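You operate a simulated robot arm through the tools that you are given. There is no shell and no other tool. Be economical: measure what you need, move in short steps, check, and stop when the job is done.

Carry out the task below with a simulated two-armed robot. There is one attempt and no reset: what you move stays moved.

JOB
Open the upper cabinet door, take the blue pellet tray on the right half of the blue bench and put it away on the top shelf of the dry cabinet, then shut the door. Take the plain yellow tube and leave it on top of the green pack. Open the top cabinet door, fetch the small teal box and set it on the top compartment of the store cabinet, then shut the door. Take the yellow ring tube from the right half of the blue bench and leave it on the lower shelf of the store cabinet. Open the lower fridge drawer. Do these in any order. Set down upright: plain yellow tube, small teal box.

Only the result counts: the job must be done as asked and must still hold three seconds after the hand-in. Knocking over, shifting, dropping, spilling or breaking anything else fails it.

ROBOT AND FRAMES
Two 7-joint arms with two-finger parallel grippers on one trunk, on a base that drives. Base frame: it is fixed to the floor where the robot stands at the start and does not move with it; the origin is under the middle of the robot, x ahead of it, y to its left, z up. Readings come in mm, rad, newtons and seconds.
The left shoulder is at the start at [70, 134, 876], the right one opposite. With the tool pointing down near the work surface each hand reaches from about 100 to 620 mm from the robot's upright axis, wherever it stands, measured 20 degrees to its own side. Places, roughly: blue pellet tray (13x10x9 cm) [-8900, -6400, 800]; green pack [-8750, -6250, 750]; lower fridge drawer [800, -2000, 200]; lower shelf of the store cabinet [-10100, -6500, 300]; plain yellow tube (3x3x6 cm) [-9200, -6300, 800]; small teal box (10x6x9 cm) [-9900, -6400, 1200]; top cabinet door [-9900, -6300, 1700]; top compartment of the store cabinet [-9900, -6500, 1600]; top shelf of the dry cabinet [1000, 100, 1500]; upper cabinet door [700, 100, 1700]; yellow ring tube (3x3x6 cm) [-8400, -6200, 800]. Payload 1.57 kg a hand.
The tool frame of a hand sits at the grasp point between the pads (the TCP): z along the fingers, y along the line on which they close. The tips reach 30 mm beyond it. The gripper opens to 80 mm. The fingers are 17 mm wide and 12 mm thick; the gripper's body (40 by 82 mm) begins 80 mm behind the TCP.
Orientation is that of the tool frame in the base frame, as a unit quaternion [w, x, y, z]. With the fingers straight down and closing along the base's y, the tool's x points along the base's -x, its y along +y and its z along -z.

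CONTROLS
- The arms move only by the tool arm_command. It takes "left_targets", "right_targets" or both (then of equal length, played together; a hand with none holds still); each is a list of rows, each a list of 7 numbers: the shift along the base's x, y, z in mm, then the turn, a rotation vector about the base's x, y, z in degrees, then the finger opening in mm, from 0 to 80. In form: [[dx, dy, dz, rx, ry, rz, fingers], ...]. A call has 1 to 8 rows; each row shifts and turns the commanded pose from where the row before left it. A row lasts 0.2 s, in which the tool goes at most 50 mm and 0.15 rad; a call with a longer step from one row to the next is refused whole, and so is a gripper value outside its range. A pose out of reach is approached as far as the arm can. The call stops where the force on the tool passes 40 N (or 10 N more than at its start, if that is more) or the arm is blocked; 0.2 s more then pass. Each finger travels about 153 mm/s and halts on what it meets, pressing with about 25 N; the grip force reading is that of the motor and also rises with nothing between the fingers. The clock runs only during rows and for 0.2 s after the last one: add rows that do not move to give the fingers time. The reply holds the time, the measured pose of the TCP, the force on the tool along the base axes, the opening and the grip force, in the units named above and with some noise, with the torque about the TCP (base axes, N m) and any sound that the robot's microphone picked up.
- Cameras (640 x 400 px; columns grow to the right, rows downward): "scene" is now at [126.2, 25.2, 1183.4]; the picture's right is [0.30, -0.95, 0.00], its down [0.26, 0.08, -0.96] and it looks along [0.92, 0.29, 0.27] (base axes); focal length 214 px, centre (320, 200). "left" rides on the left gripper at [72, 7, -122] in its tool frame; the picture's right is [-0.09, 1.00, 0.00], its down [-0.84, -0.08, -0.54] and it looks along [-0.54, -0.05, 0.84] (tool axes); focal length 238 px, centre (320, 200). "right" rides on the right gripper at [72, -7, -122] in its tool frame; the picture's right is [0.09, 1.00, 0.00], its down [-0.84, 0.08, -0.54] and it looks along [-0.54, 0.05, 0.84] (tool axes); focal length 238 px, centre (320, 200). There is no depth. A picture from a camera that has moved, and an enlarged one, comes with that camera's place and axes in the base frame and with its lens.
- get_image(camera): a new picture of that camera. No time passes.
- move_column(by): slides the trunk up (or, below 0, down) by that many mm; the arms and the scene camera ride with it, the base frame stays. It gives what a move gives, with no picture.
- steer(legs): drives the robot by 1 to 6 legs, each [ahead, left, turn to the left] in mm, mm and rad, along the robot's own axes; the way and the turn of a leg run together, so that a leg with both is an arc; at most 1500 mm and 3.142 rad a leg. The arms and the cameras ride along, it lands a little off, and it stops where it bumps. It gives what a move gives.
- aim_head(pan, tilt): turns the head with the scene camera to pan (to the left, within 1.501 rad either way) and tilt (down, from -0.506 to 1.204), counted from straight ahead of the robot. It gives what a move gives.
- close_up(camera, box): a new picture of the part [left, top, right, bottom] of that camera's present view, enlarged. No time passes.
- job_done(): hands the job in; it is judged then, once.

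Work in short steps. Places have to be worked out from the pictures, the camera data and where the tool is seen: move nearer, look again, correct. Check each grasp and each placing, and mend what went wrong. You have 196 turns and 184 pictures in all, those below and enlarged ones among them. Open the grippers and draw the arms clear of the work before you hand the job in, unless the task says otherwise; then end with one line.

The tools are called by a JSON object that holds its "name" and its "arguments". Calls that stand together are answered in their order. arm_command: Moves the arms, as the interface text tells. Its arguments: {"type":"object","properties":{"left_targets":{"type":"array"},"right_targets":{"type":"array"}},"required":[]} The other tools are called the same way: move_column (by) slides the trunk up or down; steer (legs) drives the base; aim_head (pan, tilt) turns the head that bears the scene camera; get_image (camera) takes a picture; close_up (camera, box) takes an enlarged picture of a part of a camera's view; job_done () hands the job in.

At the start:

```text
time_s: 0.0
left_tool_pos: [465.4, 288.1, 999.6]
left_tcp_rot: [0.0, -0.001, 1.0, 0.0]
left_ft_force: [0.2, 0.3, 0.4]
left_torque: [0.0, -0.04, -0.02]
left_gripper_width: 80.2
left_grip_force: 0.1
right_tool_pos: [447.3, -41.6, 1000.2]
right_tcp_rot: [0.001, -0.001, 1.0, 0.0]
right_ft_force: [-1.5, 0.1, -0.5]
right_torque: [0.03, 0.0, -0.03]
right_gripper_width: 79.9
right_grip_force: 0.0
trunk travel left (down, up): [-450.0, 490.0]
robot x, y, heading: [-0.7, 0.3, -0.002]
head pan, tilt: [0.309, -0.278]
```

scene: 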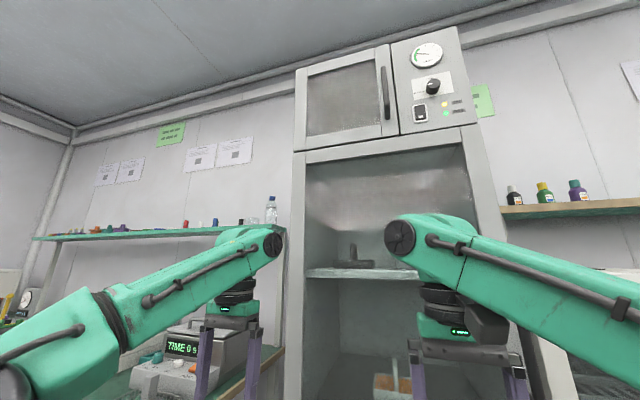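
right: 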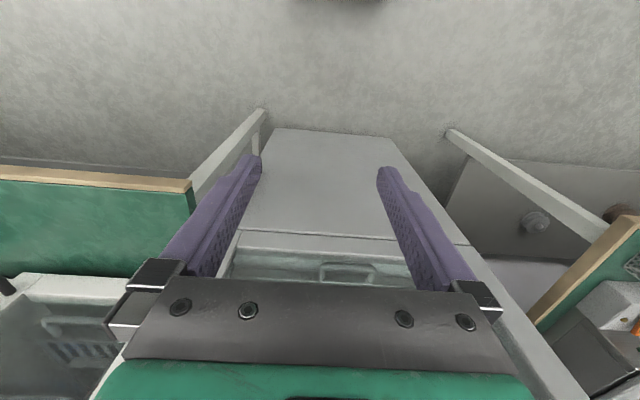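
left: 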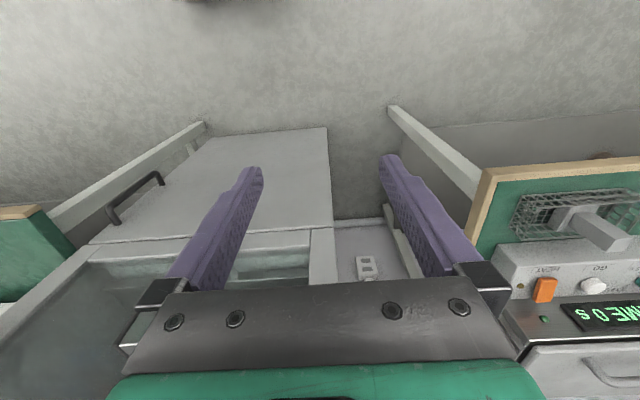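

The dry cabinet with its upper door is straight ahead, with the handle near y≈0, z≈1670. I raise the trunk and look level at it.

{"name": "move_column", "arguments": {"by": 440}}

{"name": "aim_head", "arguments": {"pan": 0.0, "tilt": 0.1}}

{"name": "get_image", "arguments": {"camera": "scene"}}

```text
refused: 440 is not a number from -400 to 400
```

```text
time_s: 0.8
left_tool_pos: [464.6, 289.6, 1000.3]
left_tcp_rot: [0.0, 0.0, 1.0, 0.0]
left_ft_force: [0.3, 0.1, -0.3]
left_torque: [-0.01, 0.03, -0.01]
left_gripper_width: 80.2
left_grip_force: 0.1
right_tool_pos: [445.9, -40.5, 1000.0]
right_tcp_rot: [0.0, 0.0, 1.0, 0.0]
right_ft_force: [1.0, 0.5, 0.2]
right_torque: [0.02, 0.03, 0.02]
right_gripper_width: 80.0
right_grip_force: 0.1
trunk travel left (down, up): [-450.0, 490.0]
robot x, y, heading: [-0.1, -1.0, -0.002]
head pan, tilt: [0.0, 0.099]
```

```text
180 pictures are left
camera scene: at [142.2, 1.0, 1150.7], right [0.0, -1.0, 0.0], down [-0.1, 0.0, -1.0], along [1.0, 0.0, -0.1], focal length 214 px, centre (320, 200)
```

scene: 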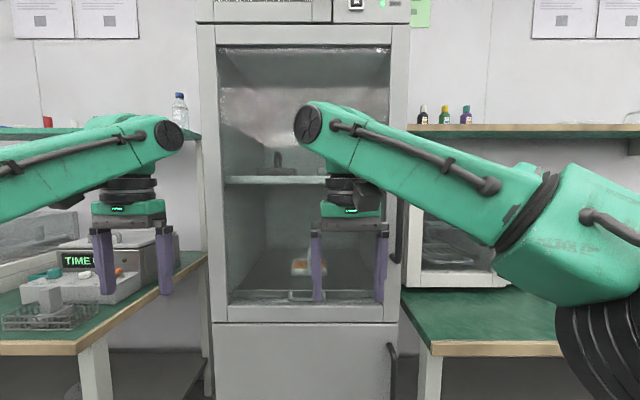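

The column moves at most 400 mm per call, so I raise it by 400 and look at the upper door.

{"name": "move_column", "arguments": {"by": 400}}

{"name": "get_image", "arguments": {"camera": "scene"}}

```text
time_s: 4.7
left_tool_pos: [465.8, 287.6, 1399.9]
left_tcp_rot: [0.0, 0.0, 1.0, 0.0]
left_ft_force: [-0.1, -0.4, -0.8]
left_torque: [0.02, -0.02, 0.01]
left_gripper_width: 79.9
left_grip_force: 0.0
right_tool_pos: [447.3, -41.0, 1400.7]
right_tcp_rot: [-0.001, -0.001, 1.0, 0.0]
right_ft_force: [0.2, 0.6, -0.2]
right_torque: [0.01, -0.03, 0.01]
right_gripper_width: 80.1
right_grip_force: 0.1
trunk travel left (down, up): [-850.0, 90.0]
robot x, y, heading: [1.3, -1.3, -0.004]
head pan, tilt: [0.0, 0.099]
```

```text
179 pictures are left
camera scene: at [142.3, 1.0, 1550.6], right [0.0, -1.0, 0.0], down [-0.1, 0.0, -0.99], along [0.99, 0.0, -0.1], focal length 214 px, centre (320, 200)
```

scene: 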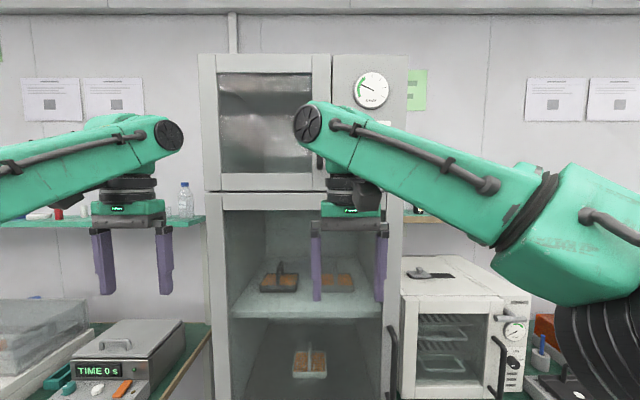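

The upper door's front is at x≈683, with its handle around (640, 0, 1620). I turn the right hand to point forward while raising it.

{"name": "arm_command", "arguments": {"right_targets": [[-5, 0, 15, 0, -8.2, 0, 80], [-5, 0, 15, 0, -8.2, 0, 80], [-5, 0, 15, 0, -8.2, 0, 80], [-5, 0, 15, 0, -8.2, 0, 80], [-5, 0, 15, 0, -8.2, 0, 80], [-5, 0, 15, 0, -8.2, 0, 80], [-5, 0, 15, 0, -8.2, 0, 80], [-5, 0, 15, 0, -8.2, 0, 80]]}}

{"name": "arm_command", "arguments": {"right_targets": [[0, -10, 20, 0, -8.2, 0, 80], [0, -10, 20, 0, -8.2, 0, 80], [0, -10, 20, 0, -8, 0, 80]]}}

{"name": "get_image", "arguments": {"camera": "scene"}}

{"name": "get_image", "arguments": {"camera": "right"}}

```text
time_s: 6.5
left_tool_pos: [464.7, 288.8, 1400.0]
left_tcp_rot: [0.0, 0.0, 1.0, 0.0]
left_ft_force: [0.9, -0.5, 0.4]
left_torque: [-0.01, -0.01, -0.02]
left_gripper_width: 80.0
left_grip_force: 0.1
right_tool_pos: [407.2, -43.2, 1521.2]
right_tcp_rot: [0.543, 0.0, 0.84, 0.0]
right_ft_force: [0.1, 1.2, -0.1]
right_torque: [0.01, 0.02, 0.01]
right_gripper_width: 79.9
right_grip_force: 0.1
trunk travel left (down, up): [-850.0, 90.0]
robot x, y, heading: [-0.7, 1.3, 0.0]
head pan, tilt: [0.0, 0.099]
```

```text
time_s: 7.3
left_tool_pos: [465.2, 287.9, 1400.2]
left_tcp_rot: [0.0, 0.0, 1.0, 0.001]
left_ft_force: [0.0, -0.8, 0.0]
left_torque: [-0.02, -0.02, -0.01]
left_gripper_width: 80.2
left_grip_force: 0.1
right_tool_pos: [407.0, -71.6, 1580.5]
right_tcp_rot: [0.708, 0.0, 0.706, -0.001]
right_ft_force: [-0.5, -0.7, 0.1]
right_torque: [0.02, -0.01, 0.02]
right_gripper_width: 79.9
right_grip_force: 0.0
trunk travel left (down, up): [-850.0, 90.0]
robot x, y, heading: [-1.8, 0.0, 0.003]
head pan, tilt: [0.0, 0.099]
```

```text
178 pictures are left
camera scene: at [142.6, 0.4, 1550.6], right [0.0, -1.0, 0.0], down [-0.1, 0.0, -0.99], along [0.99, 0.0, -0.1], focal length 214 px, centre (320, 200)
```

scene: 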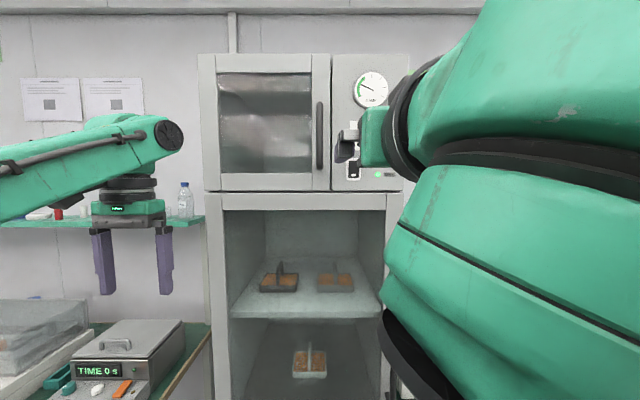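

```text
177 pictures are left
camera right: at [285.8, -79.2, 1507.0], right [0.0, 1.0, -0.09], down [-0.54, 0.08, 0.84], along [0.84, 0.05, 0.54], focal length 238 px, centre (320, 200)
```

right: 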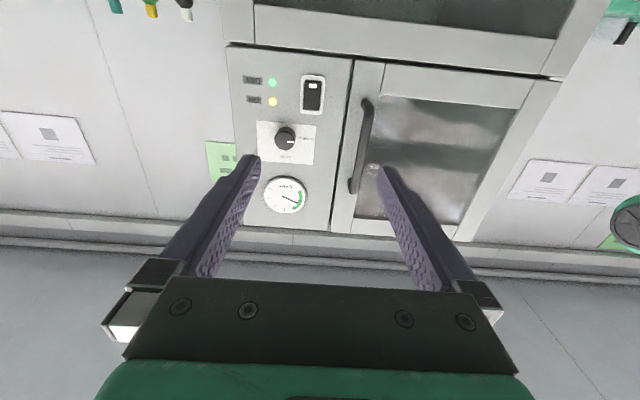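

The handle is a vertical bar at about (650, 0, 1640), and the hand points forward. I approach to x≈570, lined up with the bar.

{"name": "arm_command", "arguments": {"right_targets": [[10, 30, 20, 0, 0, 0, 80], [30, 21, 20, 0, 0, 0, 80], [40, 10, 10, 0, 0, 0, 80], [40, 10, 10, 0, 0, 0, 80], [40, 0, 0, 0, 0, 0, 80]]}}

{"name": "get_image", "arguments": {"camera": "right"}}

{"name": "get_image", "arguments": {"camera": "scene"}}

```text
time_s: 8.5
left_tool_pos: [466.7, 289.5, 1398.0]
left_tcp_rot: [0.0, -0.001, 1.0, 0.0]
left_ft_force: [-0.1, 0.4, 0.5]
left_torque: [-0.01, 0.0, -0.01]
left_gripper_width: 79.9
left_grip_force: 0.0
right_tool_pos: [570.3, 0.5, 1640.5]
right_tcp_rot: [0.707, -0.001, 0.707, -0.001]
right_ft_force: [-1.2, -0.3, -0.5]
right_torque: [0.0, 0.03, 0.01]
right_gripper_width: 80.1
right_grip_force: 0.0
trunk travel left (down, up): [-850.0, 90.0]
robot x, y, heading: [1.8, -0.3, 0.0]
head pan, tilt: [0.0, 0.099]
```

```text
176 pictures are left
camera right: at [447.4, -6.4, 1566.8], right [0.0, 1.0, -0.1], down [-0.54, 0.08, 0.84], along [0.84, 0.05, 0.54], focal length 238 px, centre (320, 200)
```

right: 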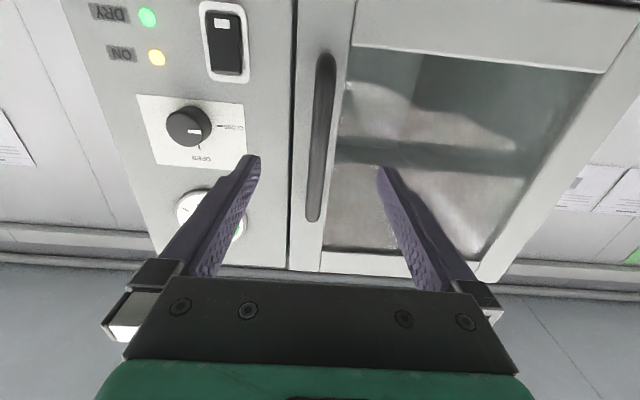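

```text
175 pictures are left
camera scene: at [143.8, 2.7, 1550.5], right [0.0, -1.0, 0.0], down [-0.1, 0.0, -0.99], along [0.99, 0.0, -0.1], focal length 214 px, centre (320, 200)
```

scene: 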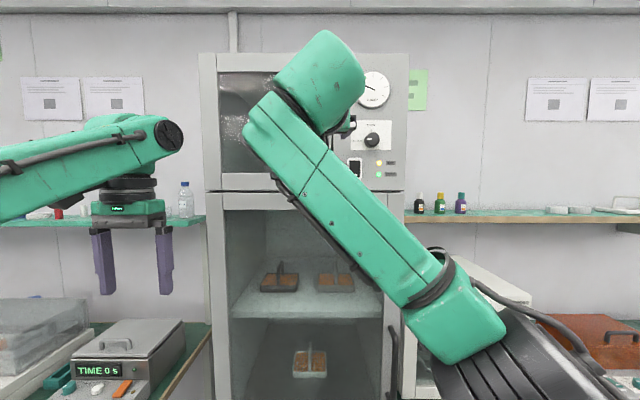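

The handle is centred between the fingers. A knob beside the door is labelled OPEN/CLOSE, so I check whether it is a latch.

{"name": "close_up", "arguments": {"camera": "right", "box": [80, 0, 340, 240]}}

```text
1.67 times, centred on (210, 120) of right
camera zoom: at [447.4, -6.4, 1566.8], right [0.0, 1.0, -0.1], down [-0.54, 0.08, 0.84], along [0.84, 0.05, 0.54], focal length 397 px, centre (503, 333)
```

zoom: 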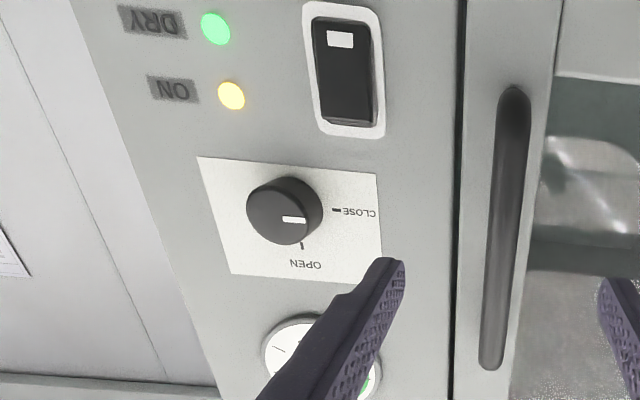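

The knob points at CLOSE and there is a gauge, so this could be a vent. I read the gauge.

{"name": "close_up", "arguments": {"camera": "scene", "box": [325, 55, 415, 190]}}

```text
2.96 times, centred on (370, 122) of scene
camera zoom: at [143.8, 2.7, 1550.5], right [0.0, -1.0, 0.0], down [-0.1, 0.0, -0.99], along [0.99, 0.0, -0.1], focal length 636 px, centre (172, 430)
```

zoom: 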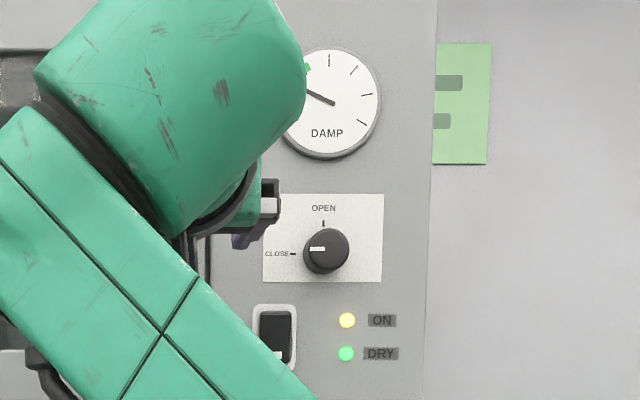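

The gauge reads humidity, so I try the handle as it is. I advance onto the bar and close the fingers.

{"name": "arm_command", "arguments": {"right_targets": [[30, 0, 0, 0, 0, 0, 80], [30, 0, 0, 0, 0, 0, 80], [15, 0, 0, 0, 0, 0, 80], [0, 0, 0, 0, 0, 0, 40], [0, 0, 0, 0, 0, 0, 0], [0, 0, 0, 0, 0, 0, 0]]}}

{"name": "get_image", "arguments": {"camera": "right"}}

```text
time_s: 9.9
left_tool_pos: [464.4, 279.4, 1402.0]
left_tcp_rot: [0.001, -0.001, 1.0, 0.002]
left_ft_force: [0.8, 0.0, 0.4]
left_torque: [0.02, 0.01, 0.0]
left_gripper_width: 80.0
left_grip_force: 0.0
right_tool_pos: [630.8, 0.2, 1642.2]
right_tcp_rot: [0.712, -0.012, 0.702, 0.003]
right_ft_force: [0.5, -14.2, 7.4]
right_torque: [0.36, 0.44, -0.36]
right_gripper_width: 15.9
right_grip_force: 31.6
right hand out of reach, approached as far as the arm can: row 3
trunk travel left (down, up): [-850.0, 90.0]
robot x, y, heading: [-1.4, -2.1, 0.001]
head pan, tilt: [0.0, 0.099]
```

```text
172 pictures are left
camera right: at [509.5, -10.3, 1569.1], right [-0.02, 0.99, -0.1], down [-0.55, 0.08, 0.83], along [0.83, 0.07, 0.55], focal length 238 px, centre (320, 200)
```

right: 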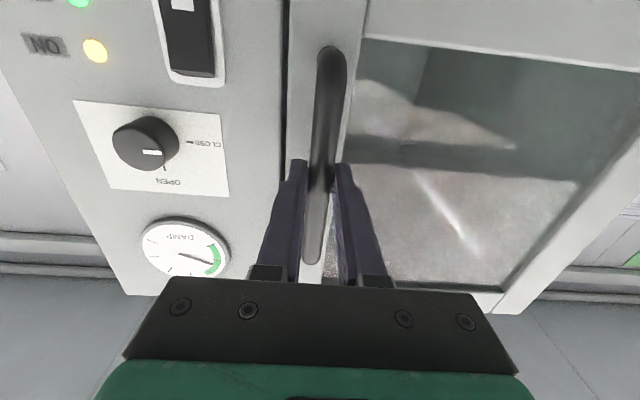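

The bar is gripped at 16 mm width. I pull gently along the hinge arc (hinge near y≈264) as a test.

{"name": "arm_command", "arguments": {"right_targets": [[-27, 6, 0, 0, 0, -4, 0], [-27, 9, 0, 0, 0, -5, 0], [-25, 11, 0, 0, 0, -5, 0]]}}

{"name": "get_image", "arguments": {"camera": "right"}}

```text
time_s: 10.7
left_tool_pos: [462.5, 290.9, 1399.8]
left_tcp_rot: [0.001, -0.001, 1.0, 0.0]
left_ft_force: [0.5, -0.8, 0.9]
left_torque: [0.09, 0.0, 0.0]
left_gripper_width: 80.1
left_grip_force: 0.0
right_tool_pos: [577.3, 15.6, 1640.6]
right_tcp_rot: [0.705, 0.077, 0.702, -0.068]
right_ft_force: [4.9, 16.8, 13.7]
right_torque: [-0.42, 0.72, 0.17]
right_gripper_width: 15.6
right_grip_force: 31.5
trunk travel left (down, up): [-850.0, 90.0]
robot x, y, heading: [-0.7, -1.0, 0.003]
head pan, tilt: [0.0, 0.099]
stopped in row 3 (right hand): the force on the tool passed its limit at 43 N (the readings are from after the stop); the commanded pose is now the measured one
```

```text
171 pictures are left
camera right: at [457.1, 34.8, 1568.3], right [0.2, 0.98, -0.08], down [-0.52, 0.18, 0.84], along [0.83, -0.13, 0.54], focal length 238 px, centre (320, 200)
```

right: 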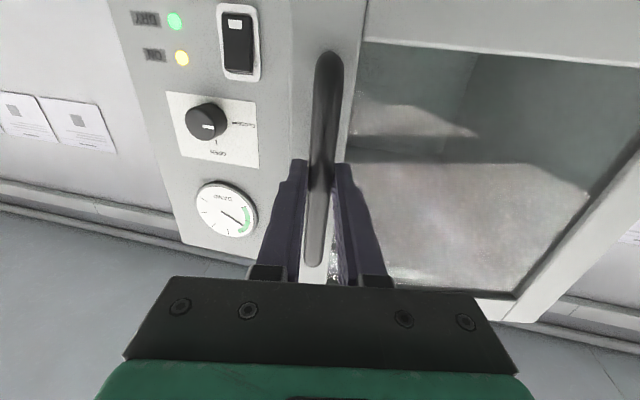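

The door swings freely; only my arc was slightly off. I go on in smaller steps.

{"name": "arm_command", "arguments": {"right_targets": [[-14, 6, 0, 0, 0, -3, 0], [-14, 6, 0, 0, 0, -3, 0], [-13, 7, 0, 0, 0, -3, 0], [-13, 7, 0, 0, 0, -3, 0], [-12, 8, 0, 0, 0, -3, 0], [-12, 8, 0, 0, 0, -3, 0]]}}

```text
time_s: 11.0
left_tool_pos: [463.7, 295.0, 1398.8]
left_tcp_rot: [0.0, -0.001, 1.0, -0.001]
left_ft_force: [-0.2, -1.3, 0.2]
left_torque: [0.09, -0.02, 0.0]
left_gripper_width: 80.1
left_grip_force: 0.0
right_tool_pos: [583.7, 14.6, 1641.9]
right_tcp_rot: [0.704, 0.083, 0.702, -0.073]
right_ft_force: [5.6, 17.5, 6.1]
right_torque: [-0.39, 0.68, 0.13]
right_gripper_width: 15.7
right_grip_force: 31.4
trunk travel left (down, up): [-850.0, 90.0]
robot x, y, heading: [-2.0, 1.2, 0.006]
head pan, tilt: [0.0, 0.099]
stopped in row 1 (right hand): the force on the tool passed its limit at 46 N (the readings are from after the stop); the commanded pose is now the measured one
```

The motion stopped again and the left arm readings shift a bit. I look at the scene for a contact.

{"name": "get_image", "arguments": {"camera": "scene"}}

```text
170 pictures are left
camera scene: at [142.8, 7.7, 1550.4], right [0.01, -1.0, 0.0], down [-0.1, 0.0, -0.99], along [0.99, 0.01, -0.1], focal length 214 px, centre (320, 200)
```

scene: 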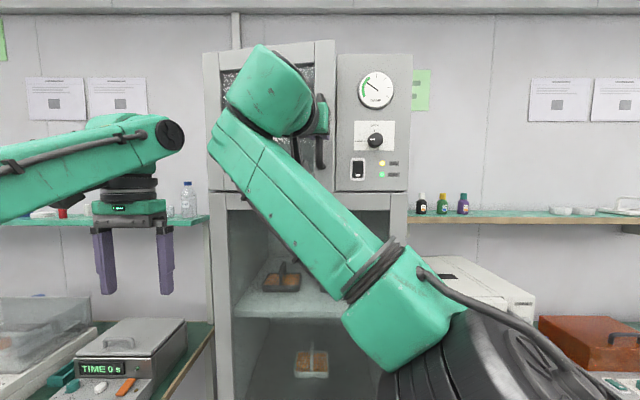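

Nothing is touching; the door is just partly open and stiff. I pull more slowly, without turning the hand.

{"name": "arm_command", "arguments": {"right_targets": [[-5, 2, 0, 0, 0, 0, 0], [-6, 3, 0, 0, 0, -1, 0], [-7, 3, 0, 0, 0, -1, 0], [-7, 3, 0, 0, 0, -1, 0], [-7, 3, 0, 0, 0, -1, 0], [-7, 3, 0, 0, 0, -1, 0], [-7, 3, 0, 0, 0, -1, 0], [-7, 3, 0, 0, 0, -1, 0]]}}

```text
time_s: 12.3
left_tool_pos: [469.9, 311.6, 1393.0]
left_tcp_rot: [-0.003, -0.004, 1.0, -0.007]
left_ft_force: [-0.4, -0.3, 1.3]
left_torque: [0.04, 0.02, 0.0]
left_gripper_width: 79.9
left_grip_force: 0.1
right_tool_pos: [570.5, 20.3, 1639.2]
right_tcp_rot: [0.691, 0.127, 0.705, -0.095]
right_ft_force: [13.6, 36.6, 1.9]
right_torque: [-0.71, -0.55, 0.66]
right_gripper_width: 16.2
right_grip_force: 31.7
trunk travel left (down, up): [-850.0, 90.0]
robot x, y, heading: [2.6, 2.0, 0.011]
head pan, tilt: [0.0, 0.099]
stopped in row 6 (right hand): the force on the tool passed its limit at 40 N (the readings are from after the stop); the commanded pose is now the measured one
```

The left arm is being pushed sideways: the right forearm touches it. I move the left arm away to the left and down.

{"name": "arm_command", "arguments": {"left_targets": [[0, 30, 0, 0, 0, 0, 80], [-10, 40, -10, 0, 0, 0, 80], [-20, 40, -20, 0, 0, 0, 80], [-30, 20, -30, 0, 0, 0, 80], [-30, 0, -35, 0, 0, 0, 80]]}}

{"name": "get_image", "arguments": {"camera": "scene"}}

```text
time_s: 13.6
left_tool_pos: [380.4, 442.2, 1293.6]
left_tcp_rot: [-0.002, -0.002, 1.0, -0.008]
left_ft_force: [0.3, -0.4, -0.2]
left_torque: [-0.02, -0.01, 0.01]
left_gripper_width: 80.1
left_grip_force: 0.1
right_tool_pos: [568.3, 21.7, 1639.4]
right_tcp_rot: [0.69, 0.129, 0.705, -0.098]
right_ft_force: [13.9, 38.9, 0.4]
right_torque: [-0.46, 0.41, 0.62]
right_gripper_width: 16.1
right_grip_force: 31.4
trunk travel left (down, up): [-850.0, 90.0]
robot x, y, heading: [-3.9, 0.1, 0.009]
head pan, tilt: [0.0, 0.099]
```

```text
169 pictures are left
camera scene: at [150.3, 27.7, 1549.6], right [0.01, -1.0, 0.02], down [-0.1, -0.02, -0.99], along [0.99, 0.0, -0.1], focal length 214 px, centre (320, 200)
```

scene: 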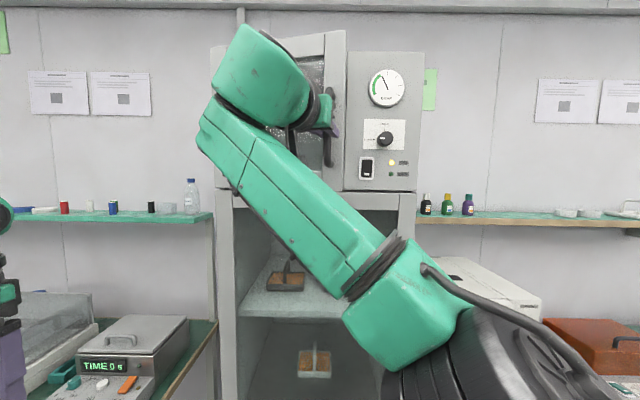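

The trunk is swayed by a 39 N sideways load at the handle. I relieve it by opening the fingers, then see where things are.

{"name": "arm_command", "arguments": {"right_targets": [[0, 0, 0, 0, 0, 0, 20], [0, 0, 0, 0, 0, 0, 40], [0, 0, 0, 0, 0, 0, 60]]}}

{"name": "get_image", "arguments": {"camera": "right"}}

{"name": "get_image", "arguments": {"camera": "scene"}}

```text
time_s: 14.3
left_tool_pos: [377.6, 425.4, 1301.3]
left_tcp_rot: [0.0, -0.002, 1.0, -0.001]
left_ft_force: [-0.8, 0.0, 0.1]
left_torque: [-0.02, -0.03, 0.01]
left_gripper_width: 80.2
left_grip_force: 0.1
right_tool_pos: [562.8, -3.0, 1641.5]
right_tcp_rot: [0.69, 0.139, 0.703, -0.1]
right_ft_force: [1.5, 7.2, -1.9]
right_torque: [-0.1, 0.19, 0.13]
right_gripper_width: 67.2
right_grip_force: 4.0
trunk travel left (down, up): [-850.0, 90.0]
robot x, y, heading: [-1.0, -3.3, 0.003]
head pan, tilt: [0.0, 0.099]
```

```text
168 pictures are left
camera right: at [444.7, 34.5, 1571.9], right [0.33, 0.94, -0.04], down [-0.48, 0.2, 0.85], along [0.81, -0.26, 0.52], focal length 238 px, centre (320, 200)
```

right: 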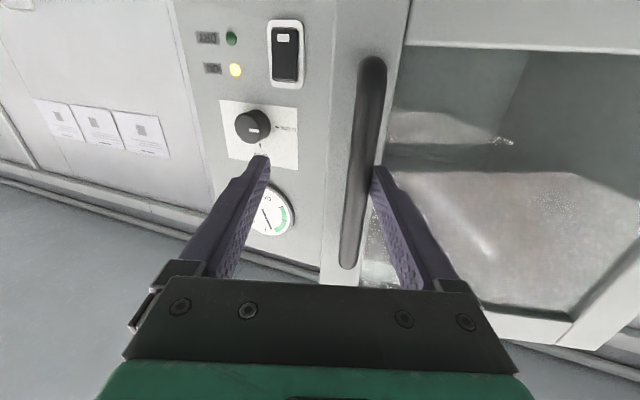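

```text
167 pictures are left
camera scene: at [145.4, 8.5, 1550.4], right [0.01, -1.0, 0.0], down [-0.1, -0.01, -0.99], along [0.99, 0.01, -0.1], focal length 214 px, centre (320, 200)
```

scene: 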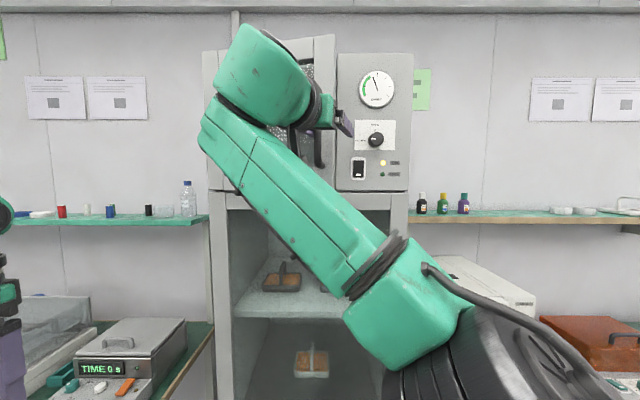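

After releasing, the trunk relaxed and the hand proved to sit about 25 mm too far right of the handle. I re-centre by moving to +y with fingers open and check.

{"name": "arm_command", "arguments": {"right_targets": [[0, 12, 0, 0, 0, 0, 80], [0, 12, 0, 0, 0, 0, 80], [0, 0, 0, 0, 0, 0, 80]]}}

{"name": "get_image", "arguments": {"camera": "right"}}

```text
time_s: 14.7
left_tool_pos: [377.2, 428.4, 1301.1]
left_tcp_rot: [-0.001, -0.002, 1.0, -0.001]
left_ft_force: [0.1, -1.2, 0.1]
left_torque: [0.05, 0.0, -0.02]
left_gripper_width: 80.3
left_grip_force: 0.0
right_tool_pos: [572.0, -14.3, 1644.2]
right_tcp_rot: [0.682, 0.148, 0.711, -0.085]
right_ft_force: [7.0, 19.3, -3.4]
right_torque: [-0.42, 0.01, 0.24]
right_gripper_width: 80.4
right_grip_force: 0.1
trunk travel left (down, up): [-850.0, 90.0]
robot x, y, heading: [-3.2, -1.3, 0.012]
head pan, tilt: [0.0, 0.099]
stopped in row 1 (right hand): the force on the tool passed its limit at 55 N (the readings are from after the stop); the commanded pose is now the measured one
```

```text
166 pictures are left
camera right: at [453.6, 25.6, 1577.6], right [0.32, 0.95, -0.01], down [-0.47, 0.17, 0.87], along [0.82, -0.27, 0.49], focal length 238 px, centre (320, 200)
```

right: 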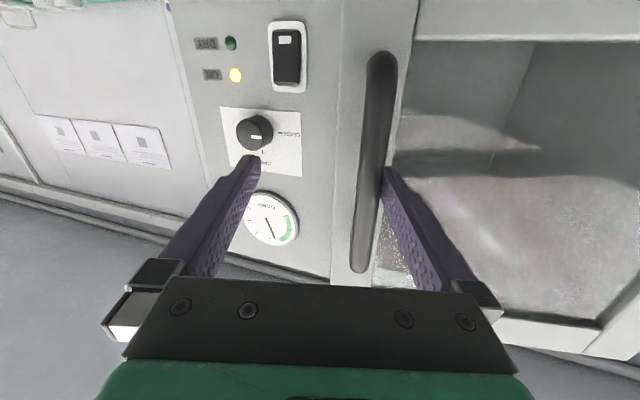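

The tool does not follow sideways commands, and the yawed fingers likely touch door and handle. I back straight out along the tool axis to free the hand.

{"name": "arm_command", "arguments": {"right_targets": [[-10, 0, 0, 0, 0, 0, 80], [-15, 0, 0, 0, 0, 0, 80], [-25, 5, 0, 0, 0, 0, 80], [-30, 8, 0, 0, 0, 0, 80]]}}

{"name": "get_image", "arguments": {"camera": "right"}}

{"name": "get_image", "arguments": {"camera": "scene"}}

```text
time_s: 15.8
left_tool_pos: [380.0, 437.4, 1297.2]
left_tcp_rot: [-0.002, -0.003, 1.0, -0.005]
left_ft_force: [-0.2, -0.3, 1.2]
left_torque: [0.03, -0.01, 0.03]
left_gripper_width: 80.0
left_grip_force: 0.1
right_tool_pos: [501.2, 22.4, 1642.8]
right_tcp_rot: [0.687, 0.131, 0.71, -0.081]
right_ft_force: [22.0, 32.7, 10.8]
right_torque: [-0.03, -0.24, -0.05]
right_gripper_width: 80.1
right_grip_force: 0.1
trunk travel left (down, up): [-850.0, 90.0]
robot x, y, heading: [3.8, 2.9, 0.018]
head pan, tilt: [0.0, 0.099]
stopped in row 4 (right hand): the force on the tool passed its limit at 41 N (the readings are from after the stop); the commanded pose is now the measured one
```

```text
165 pictures are left
camera right: at [380.6, 56.6, 1575.0], right [0.29, 0.96, -0.03], down [-0.48, 0.17, 0.86], along [0.83, -0.24, 0.51], focal length 238 px, centre (320, 200)
```

right: 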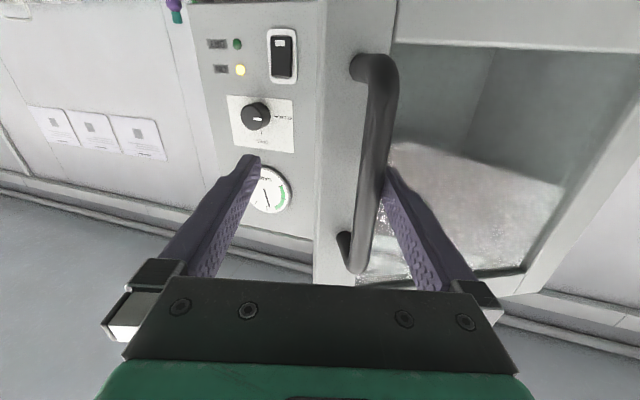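

```text
164 pictures are left
camera scene: at [152.9, 21.0, 1549.7], right [0.01, -1.0, 0.01], down [-0.11, -0.01, -0.99], along [0.99, 0.01, -0.11], focal length 214 px, centre (320, 200)
```

scene: 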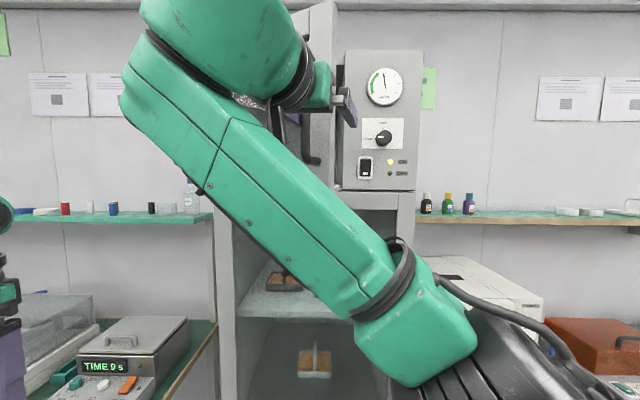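

The left finger is hooked behind the handle bar, and backing out opened the door further, to about 25°. I carry on in that arc with more +y.

{"name": "arm_command", "arguments": {"right_targets": [[0, 15, 0, 0, 0, 0, 80], [-8, 15, 0, 0, 0, 0, 80], [-10, 12, 0, 0, 0, 0, 80], [-10, 12, 0, 0, 0, 0, 80], [-10, 12, 0, 0, 0, 0, 80], [-10, 12, 0, 0, 0, 0, 80]]}}

{"name": "get_image", "arguments": {"camera": "right"}}

```text
time_s: 17.4
left_tool_pos: [382.9, 436.2, 1295.6]
left_tcp_rot: [-0.004, -0.004, 1.0, -0.004]
left_ft_force: [0.7, 0.1, 0.4]
left_torque: [-0.04, -0.01, 0.0]
left_gripper_width: 80.1
left_grip_force: 0.0
right_tool_pos: [480.0, 34.7, 1655.2]
right_tcp_rot: [0.667, 0.192, 0.715, -0.08]
right_ft_force: [14.2, 20.6, -8.9]
right_torque: [-0.48, 0.58, 0.34]
right_gripper_width: 80.2
right_grip_force: 0.0
trunk travel left (down, up): [-850.0, 90.0]
robot x, y, heading: [1.5, 3.6, 0.014]
head pan, tilt: [0.0, 0.099]
stopped in row 6 (right hand): the arm was blocked; the commanded pose is now the measured one
```

```text
163 pictures are left
camera right: at [361.6, 85.0, 1594.4], right [0.37, 0.93, 0.05], down [-0.44, 0.13, 0.89], along [0.82, -0.35, 0.46], focal length 238 px, centre (320, 200)
```

right: 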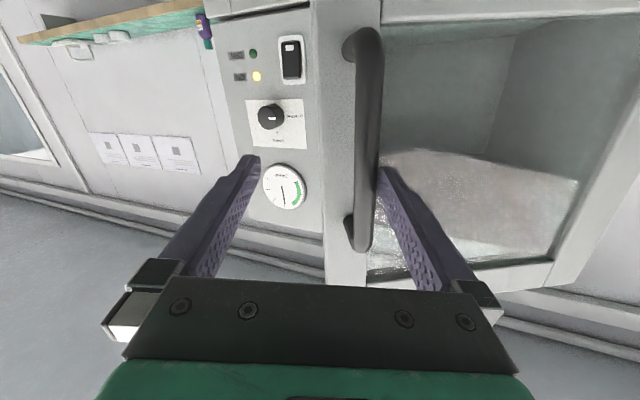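

The arm itself seems blocked, but the hook on the handle holds. I swing the whole base about the door hinge (about 683, 300) instead.

{"name": "steer", "arguments": {"legs": [[-60, 137, -0.2]]}}

{"name": "get_image", "arguments": {"camera": "right"}}

{"name": "get_image", "arguments": {"camera": "scene"}}

```text
time_s: 18.1
left_tool_pos: [383.0, 436.5, 1298.7]
left_tcp_rot: [-0.004, 0.0, 1.0, -0.002]
left_ft_force: [0.8, 0.5, 0.0]
left_torque: [0.0, 0.02, 0.0]
left_gripper_width: 80.1
left_grip_force: 0.0
right_tool_pos: [478.4, 34.3, 1658.8]
right_tcp_rot: [0.67, 0.19, 0.714, -0.075]
right_ft_force: [14.0, 16.9, 3.5]
right_torque: [-0.11, 0.05, 0.27]
right_gripper_width: 80.1
right_grip_force: 0.2
trunk travel left (down, up): [-850.0, 90.0]
robot x, y, heading: [-2.2, 8.5, 0.001]
head pan, tilt: [0.0, 0.099]
stopped in leg 1: the force on the tool passed its limit at 43 N (the readings are from after the stop); the commanded pose is now the measured one
```

```text
162 pictures are left
camera right: at [360.0, 84.9, 1595.5], right [0.37, 0.93, 0.06], down [-0.45, 0.13, 0.88], along [0.81, -0.35, 0.46], focal length 238 px, centre (320, 200)
```

right: 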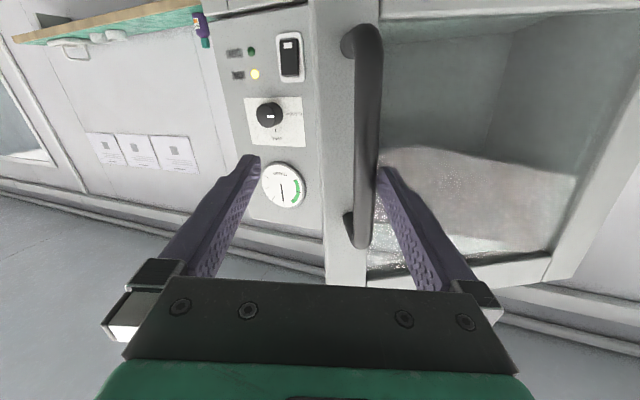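

```text
161 pictures are left
camera scene: at [151.8, 21.7, 1549.7], right [0.0, -1.0, 0.01], down [-0.11, -0.01, -0.99], along [0.99, 0.0, -0.11], focal length 214 px, centre (320, 200)
```

scene: 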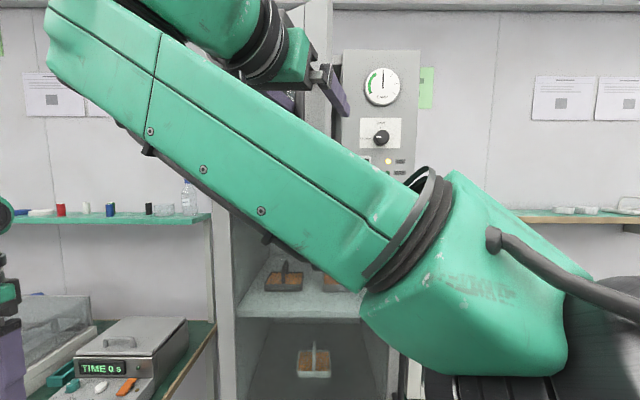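

The hand presses the bar sideways from its left finger. I shift the base left to relieve that, then back it along the tool axis.

{"name": "steer", "arguments": {"legs": [[-5, 25, 0], [-40, 20, 0], [-40, 16, 0]]}}

{"name": "get_image", "arguments": {"camera": "right"}}

```text
time_s: 19.9
left_tool_pos: [298.7, 484.9, 1300.9]
left_tcp_rot: [-0.003, 0.001, 1.0, 0.003]
left_ft_force: [0.2, -0.5, 0.4]
left_torque: [0.03, 0.09, 0.0]
left_gripper_width: 80.0
left_grip_force: 0.1
right_tool_pos: [390.0, 78.0, 1657.8]
right_tcp_rot: [0.669, 0.197, 0.713, -0.075]
right_ft_force: [0.9, -0.7, -0.2]
right_torque: [-0.01, 0.02, -0.02]
right_gripper_width: 80.1
right_grip_force: 0.0
trunk travel left (down, up): [-850.0, 90.0]
robot x, y, heading: [-84.0, 69.4, -0.001]
head pan, tilt: [0.0, 0.099]
```

```text
160 pictures are left
camera right: at [273.1, 130.1, 1596.6], right [0.38, 0.92, 0.07], down [-0.45, 0.12, 0.89], along [0.81, -0.36, 0.46], focal length 238 px, centre (320, 200)
```

right: 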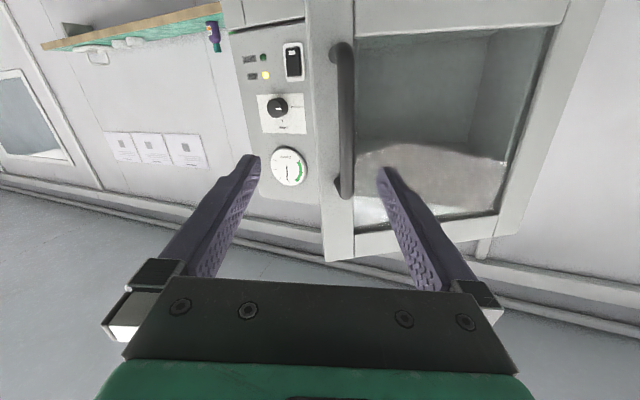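

The hand is free and the door stands about 30° open, with its free edge near (515, 28). I straighten the hand, close the fingers, and pass to the right of the edge to push from inside.

{"name": "arm_command", "arguments": {"right_targets": [[-5, -35, 0, -3.3, -1.2, 7.4, 40], [0, -40, -5, -3.3, -1.2, 7.4, 0], [0, -40, -5, -3.3, -1.2, 7.2, 0], [30, -5, 0, 0, 0, 0, 0], [40, 0, 0, 0, 0, 0, 0], [40, 0, 0, 0, 0, 0, 0]]}}

{"name": "get_image", "arguments": {"camera": "right"}}

{"name": "get_image", "arguments": {"camera": "scene"}}

```text
time_s: 21.3
left_tool_pos: [293.3, 487.6, 1302.8]
left_tcp_rot: [-0.001, 0.002, 1.0, 0.002]
left_ft_force: [0.7, -0.5, -0.4]
left_torque: [-0.05, 0.01, -0.03]
left_gripper_width: 80.0
left_grip_force: 0.0
right_tool_pos: [490.0, -39.3, 1649.8]
right_tcp_rot: [0.709, 0.002, 0.705, -0.001]
right_ft_force: [0.6, 0.1, -0.1]
right_torque: [-0.03, 0.0, 0.02]
right_gripper_width: 0.3
right_grip_force: 21.0
trunk travel left (down, up): [-850.0, 90.0]
robot x, y, heading: [-87.4, 70.8, 0.0]
head pan, tilt: [0.0, 0.099]
```

```text
159 pictures are left
camera right: at [367.6, -46.5, 1575.0], right [0.0, 1.0, -0.09], down [-0.55, 0.08, 0.83], along [0.84, 0.05, 0.54], focal length 238 px, centre (320, 200)
```

right: 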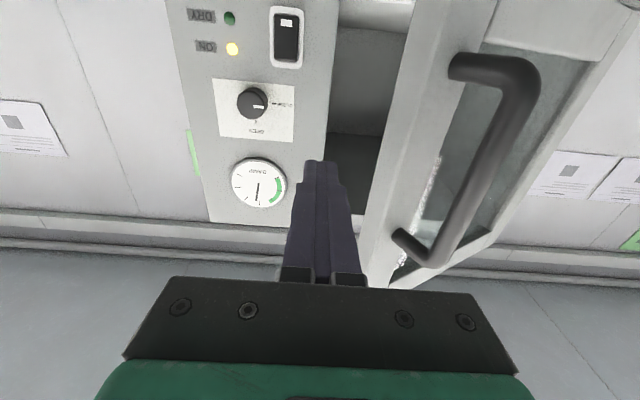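

```text
158 pictures are left
camera scene: at [58.5, 71.0, 1550.3], right [0.0, -1.0, 0.0], down [-0.1, 0.0, -0.99], along [0.99, 0.0, -0.1], focal length 214 px, centre (320, 200)
```

scene: 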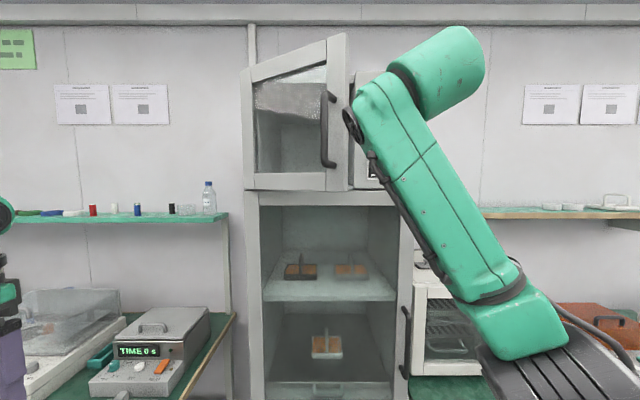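

The hand stands right of the door's edge with a free gap. I go 30 mm deeper and push left against the inner face.

{"name": "arm_command", "arguments": {"right_targets": [[30, 0, 0, 0, 0, 0, 0], [5, 20, 0, 0, 0, 0, 0], [0, 20, 0, 0, 0, 0, 0], [0, 20, 0, 0, 0, 0, 0], [0, 20, 0, 0, 0, 0, 0], [0, 20, 0, 0, 0, 0, 0], [0, 20, 0, 0, 0, 0, 0], [0, 20, 0, 0, 0, 0, 0]]}}

{"name": "get_image", "arguments": {"camera": "scene"}}

```text
time_s: 22.5
left_tool_pos: [287.6, 476.1, 1309.5]
left_tcp_rot: [0.001, 0.004, 1.0, 0.005]
left_ft_force: [0.1, 0.8, -1.5]
left_torque: [-0.09, 0.06, 0.0]
left_gripper_width: 80.0
left_grip_force: 0.1
right_tool_pos: [517.5, -0.5, 1651.2]
right_tcp_rot: [0.706, 0.022, 0.708, -0.012]
right_ft_force: [-15.1, -32.8, -7.1]
right_torque: [-0.29, 0.29, -0.67]
right_gripper_width: 0.0
right_grip_force: 21.4
trunk travel left (down, up): [-850.0, 90.0]
robot x, y, heading: [-86.8, 69.2, -0.007]
head pan, tilt: [0.0, 0.099]
stopped in row 5 (right hand): the force on the tool passed its limit at 46 N (the readings are from after the stop); the commanded pose is now the measured one
```

```text
157 pictures are left
camera scene: at [49.2, 58.6, 1551.2], right [-0.01, -1.0, -0.01], down [-0.1, 0.01, -1.0], along [1.0, -0.01, -0.1], focal length 214 px, centre (320, 200)
```

scene: 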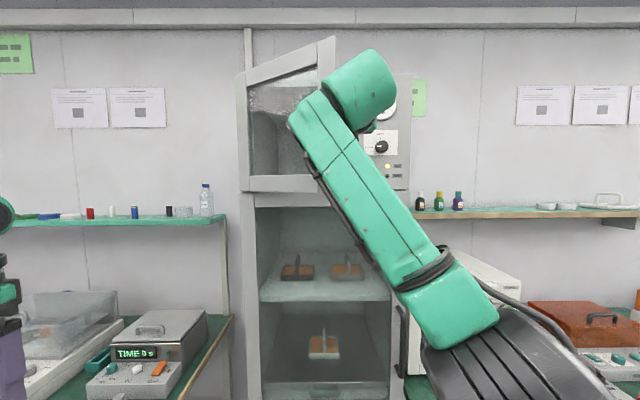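

The force runs along the door, so I am pushing on its end face. I back off to the right, drive the base 70 mm ahead so the fingertip gets behind the inner face, and push again.

{"name": "arm_command", "arguments": {"right_targets": [[0, -25, 0, 0, 0, 0, 0], [0, -15, 0, 0, 0, 0, 0]]}}

{"name": "steer", "arguments": {"legs": [[75, 0, 0]]}}

{"name": "arm_command", "arguments": {"right_targets": [[0, 15, 0, 0, 0, 0, 0], [0, 15, 0, 0, 0, 0, 0], [0, 15, 0, 0, 0, 0, 0], [0, 15, 0, 0, 0, 0, 0], [0, 15, 0, 0, 0, 0, 0], [0, 15, 0, 0, 0, 0, 0], [0, 15, 0, 0, 0, 0, 0]]}}

{"name": "get_image", "arguments": {"camera": "right"}}

```text
time_s: 23.1
left_tool_pos: [290.9, 486.2, 1304.1]
left_tcp_rot: [-0.001, 0.003, 1.0, 0.002]
left_ft_force: [-0.8, -0.8, -0.1]
left_torque: [0.02, 0.03, -0.01]
left_gripper_width: 80.1
left_grip_force: 0.1
right_tool_pos: [522.6, -15.8, 1647.5]
right_tcp_rot: [0.706, 0.009, 0.708, -0.006]
right_ft_force: [-0.1, 0.2, -0.2]
right_torque: [0.0, 0.01, 0.03]
right_gripper_width: 0.0
right_grip_force: 21.3
trunk travel left (down, up): [-850.0, 90.0]
robot x, y, heading: [-86.5, 71.7, -0.002]
head pan, tilt: [0.0, 0.099]
```

```text
time_s: 24.1
left_tool_pos: [357.1, 486.9, 1306.3]
left_tcp_rot: [0.004, 0.003, 1.0, 0.001]
left_ft_force: [0.1, 0.2, 0.1]
left_torque: [-0.01, -0.05, 0.02]
left_gripper_width: 80.1
left_grip_force: 0.1
right_tool_pos: [584.9, -16.6, 1652.9]
right_tcp_rot: [0.709, 0.011, 0.705, -0.009]
right_ft_force: [-2.5, -3.2, 0.2]
right_torque: [-0.05, 0.0, -0.04]
right_gripper_width: 0.0
right_grip_force: 21.4
trunk travel left (down, up): [-850.0, 90.0]
robot x, y, heading: [-15.0, 70.2, 0.003]
head pan, tilt: [0.0, 0.099]
```

```text
time_s: 24.8
left_tool_pos: [362.4, 471.9, 1310.1]
left_tcp_rot: [0.004, 0.006, 1.0, 0.006]
left_ft_force: [0.1, 1.3, 0.0]
left_torque: [-0.06, 0.01, 0.0]
left_gripper_width: 80.1
left_grip_force: 0.0
right_tool_pos: [591.5, -16.8, 1650.2]
right_tcp_rot: [0.705, 0.027, 0.709, -0.016]
right_ft_force: [-14.2, -37.2, 0.0]
right_torque: [-0.3, 0.17, 1.15]
right_gripper_width: 0.2
right_grip_force: 21.0
trunk travel left (down, up): [-850.0, 90.0]
robot x, y, heading: [-14.9, 70.7, -0.007]
head pan, tilt: [0.0, 0.099]
stopped in row 3 (right hand): the force on the tool passed its limit at 44 N (the readings are from after the stop); the commanded pose is now the measured one
```

```text
156 pictures are left
camera right: at [467.1, -15.4, 1577.9], right [0.06, 1.0, -0.08], down [-0.53, 0.1, 0.84], along [0.85, -0.01, 0.53], focal length 238 px, centre (320, 200)
```

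right: 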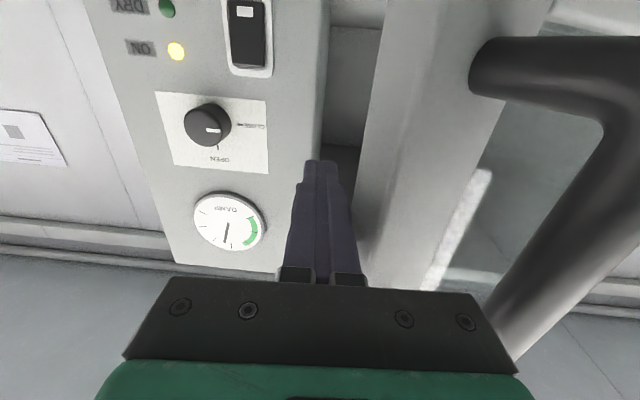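

The gripper's body rubs the door's end face. I ease right and yaw the hand 40° to the left so only the fingers reach behind the door, then push.

{"name": "arm_command", "arguments": {"right_targets": [[0, -15, 0, 0, 0, 0, 0], [0, -5, 0, 0, 0, 8, 0], [0, 0, 0, 0, 0, 8, 0], [0, 0, 0, 0, 0, 8, 0], [0, 0, 0, 0, 0, 8, 0], [0, 0, 0, 0, 0, 8, 0]]}}

{"name": "get_image", "arguments": {"camera": "right"}}

```text
time_s: 26.2
left_tool_pos: [367.1, 484.4, 1304.5]
left_tcp_rot: [0.0, 0.004, 1.0, 0.002]
left_ft_force: [0.1, 0.0, -0.2]
left_torque: [-0.01, 0.01, 0.04]
left_gripper_width: 80.0
left_grip_force: 0.1
right_tool_pos: [599.3, -10.9, 1646.1]
right_tcp_rot: [0.665, -0.228, 0.673, 0.229]
right_ft_force: [0.0, -0.4, -0.5]
right_torque: [0.03, -0.02, 0.02]
right_gripper_width: 0.2
right_grip_force: 21.4
trunk travel left (down, up): [-850.0, 90.0]
robot x, y, heading: [-12.4, 69.7, -0.008]
head pan, tilt: [0.0, 0.099]
```

```text
155 pictures are left
camera right: at [505.1, -92.0, 1574.4], right [-0.61, 0.79, -0.09], down [-0.47, -0.27, 0.84], along [0.64, 0.55, 0.53], focal length 238 px, centre (320, 200)
```

right: 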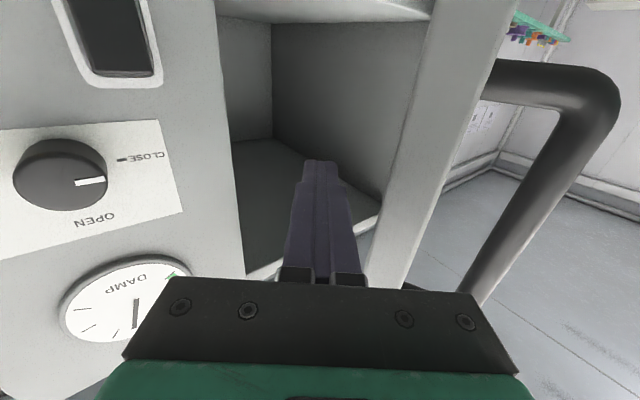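

The fingertips are now behind the door's inner face. I push left, easing back in x.

{"name": "arm_command", "arguments": {"right_targets": [[0, 15, 0, 0, 0, 0, 0], [-2, 15, 0, 0, 0, 0, 0], [-4, 15, 0, 0, 0, 0, 0], [-6, 15, 0, 0, 0, 0, 0], [-8, 15, 0, 0, 0, 0, 0], [-8, 15, 0, 0, 0, 0, 0], [-8, 15, 0, 0, 0, 0, 0], [-8, 15, 0, 0, 0, 0, 0]]}}

{"name": "get_image", "arguments": {"camera": "right"}}

```text
time_s: 28.0
left_tool_pos: [357.2, 473.4, 1310.1]
left_tcp_rot: [0.004, 0.005, 1.0, 0.006]
left_ft_force: [0.2, -0.7, -0.5]
left_torque: [-0.03, -0.04, 0.02]
left_gripper_width: 79.7
left_grip_force: 0.0
right_tool_pos: [540.9, 94.9, 1651.3]
right_tcp_rot: [0.669, -0.225, 0.67, 0.228]
right_ft_force: [-21.7, -20.5, -18.6]
right_torque: [0.37, -1.59, 1.36]
right_gripper_width: 0.2
right_grip_force: 21.5
trunk travel left (down, up): [-850.0, 90.0]
robot x, y, heading: [-12.5, 65.1, -0.007]
head pan, tilt: [0.0, 0.099]
```

```text
154 pictures are left
camera right: at [446.9, 15.5, 1578.6], right [-0.61, 0.79, -0.09], down [-0.47, -0.27, 0.84], along [0.64, 0.55, 0.54], focal length 238 px, centre (320, 200)
```

right: 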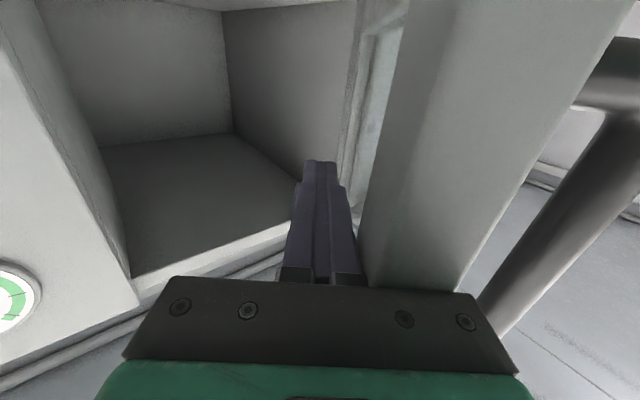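

The door is opening well. I continue pushing left.

{"name": "arm_command", "arguments": {"right_targets": [[0, 10, 0, 0, 0, 3, 0], [0, 14, 0, 0, 0, 3, 0], [0, 14, 0, 0, 0, 3, 0], [-2, 14, 0, 0, 0, 3, 0], [-4, 14, 0, 0, 0, 3, 0], [-4, 14, 0, 0, 0, 3, 0], [-4, 14, 0, 0, 0, 3, 0], [-4, 14, 0, 0, 0, 3, 0]]}}

{"name": "get_image", "arguments": {"camera": "scene"}}

```text
time_s: 28.5
left_tool_pos: [356.5, 470.9, 1312.9]
left_tcp_rot: [0.005, 0.006, 1.0, 0.007]
left_ft_force: [0.3, 0.6, -0.7]
left_torque: [0.0, 0.02, -0.04]
left_gripper_width: 79.9
left_grip_force: 0.0
right_tool_pos: [538.6, 101.3, 1653.6]
right_tcp_rot: [0.662, -0.245, 0.663, 0.248]
right_ft_force: [-24.8, -23.0, -17.4]
right_torque: [-0.07, -0.97, 1.4]
right_gripper_width: 0.0
right_grip_force: 21.7
trunk travel left (down, up): [-850.0, 90.0]
robot x, y, heading: [-13.5, 64.5, -0.009]
head pan, tilt: [0.0, 0.099]
stopped in row 2 (right hand): the force on the tool passed its limit at 46 N (the readings are from after the stop); the commanded pose is now the measured one
```

```text
153 pictures are left
camera scene: at [115.3, 53.0, 1551.7], right [-0.01, -1.0, -0.01], down [-0.09, 0.01, -1.0], along [1.0, -0.01, -0.09], focal length 214 px, centre (320, 200)
```

scene: 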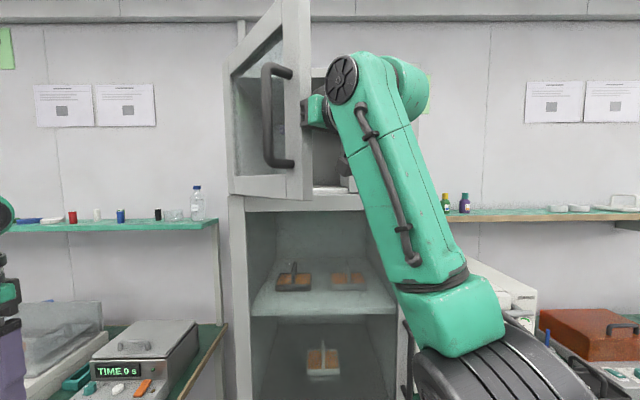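

The gripper body again presses the door's end face at roughly 60° open. I ease off, go 60 mm deeper with the base, yaw further left, and push on the inner face.

{"name": "arm_command", "arguments": {"right_targets": [[10, -25, 0, 0, 0, 0, 0], [15, -20, 0, 0, 0, 4, 0], [0, 0, 0, 0, 0, 8, 0], [0, 0, 0, 0, 0, 8, 0]]}}

{"name": "steer", "arguments": {"legs": [[55, 0, 0]]}}

{"name": "get_image", "arguments": {"camera": "right"}}

```text
time_s: 29.5
left_tool_pos: [366.7, 484.0, 1305.1]
left_tcp_rot: [0.001, 0.005, 1.0, 0.002]
left_ft_force: [-0.6, 0.0, 0.2]
left_torque: [0.03, -0.02, 0.01]
left_gripper_width: 79.9
left_grip_force: 0.0
right_tool_pos: [573.1, 77.9, 1640.8]
right_tcp_rot: [0.617, -0.34, 0.625, 0.338]
right_ft_force: [0.6, -0.3, -0.6]
right_torque: [-0.01, 0.0, -0.03]
right_gripper_width: 0.0
right_grip_force: 21.4
right hand out of reach, approached as far as the arm can: row 4
trunk travel left (down, up): [-850.0, 90.0]
robot x, y, heading: [-10.5, 71.0, -0.011]
head pan, tilt: [0.0, 0.099]
```

```text
time_s: 30.5
left_tool_pos: [406.8, 472.1, 1310.2]
left_tcp_rot: [0.003, 0.008, 1.0, 0.006]
left_ft_force: [1.0, -0.6, 0.1]
left_torque: [0.02, -0.04, -0.02]
left_gripper_width: 79.7
left_grip_force: 0.0
right_tool_pos: [612.0, 58.2, 1647.1]
right_tcp_rot: [0.623, -0.334, 0.622, 0.336]
right_ft_force: [-8.7, -15.8, 6.4]
right_torque: [-0.58, 0.49, 0.86]
right_gripper_width: 0.1
right_grip_force: 21.5
trunk travel left (down, up): [-850.0, 90.0]
robot x, y, heading: [32.9, 64.4, -0.009]
head pan, tilt: [0.0, 0.099]
stopped in leg 1: the robot was blocked; the commanded pose is now the measured one
```

```text
152 pictures are left
camera right: at [550.0, -48.0, 1574.1], right [-0.83, 0.55, -0.09], down [-0.36, -0.41, 0.84], along [0.42, 0.73, 0.54], focal length 238 px, centre (320, 200)
```

right: 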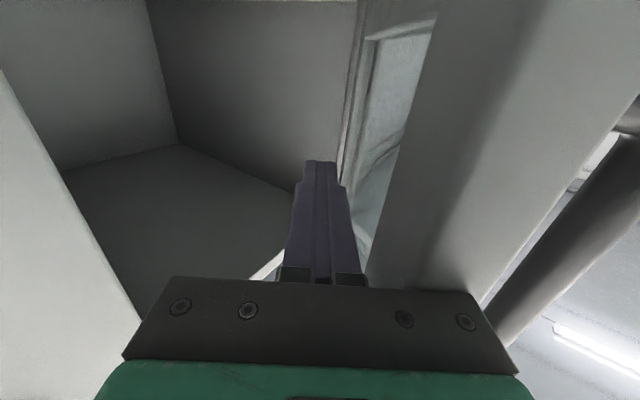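

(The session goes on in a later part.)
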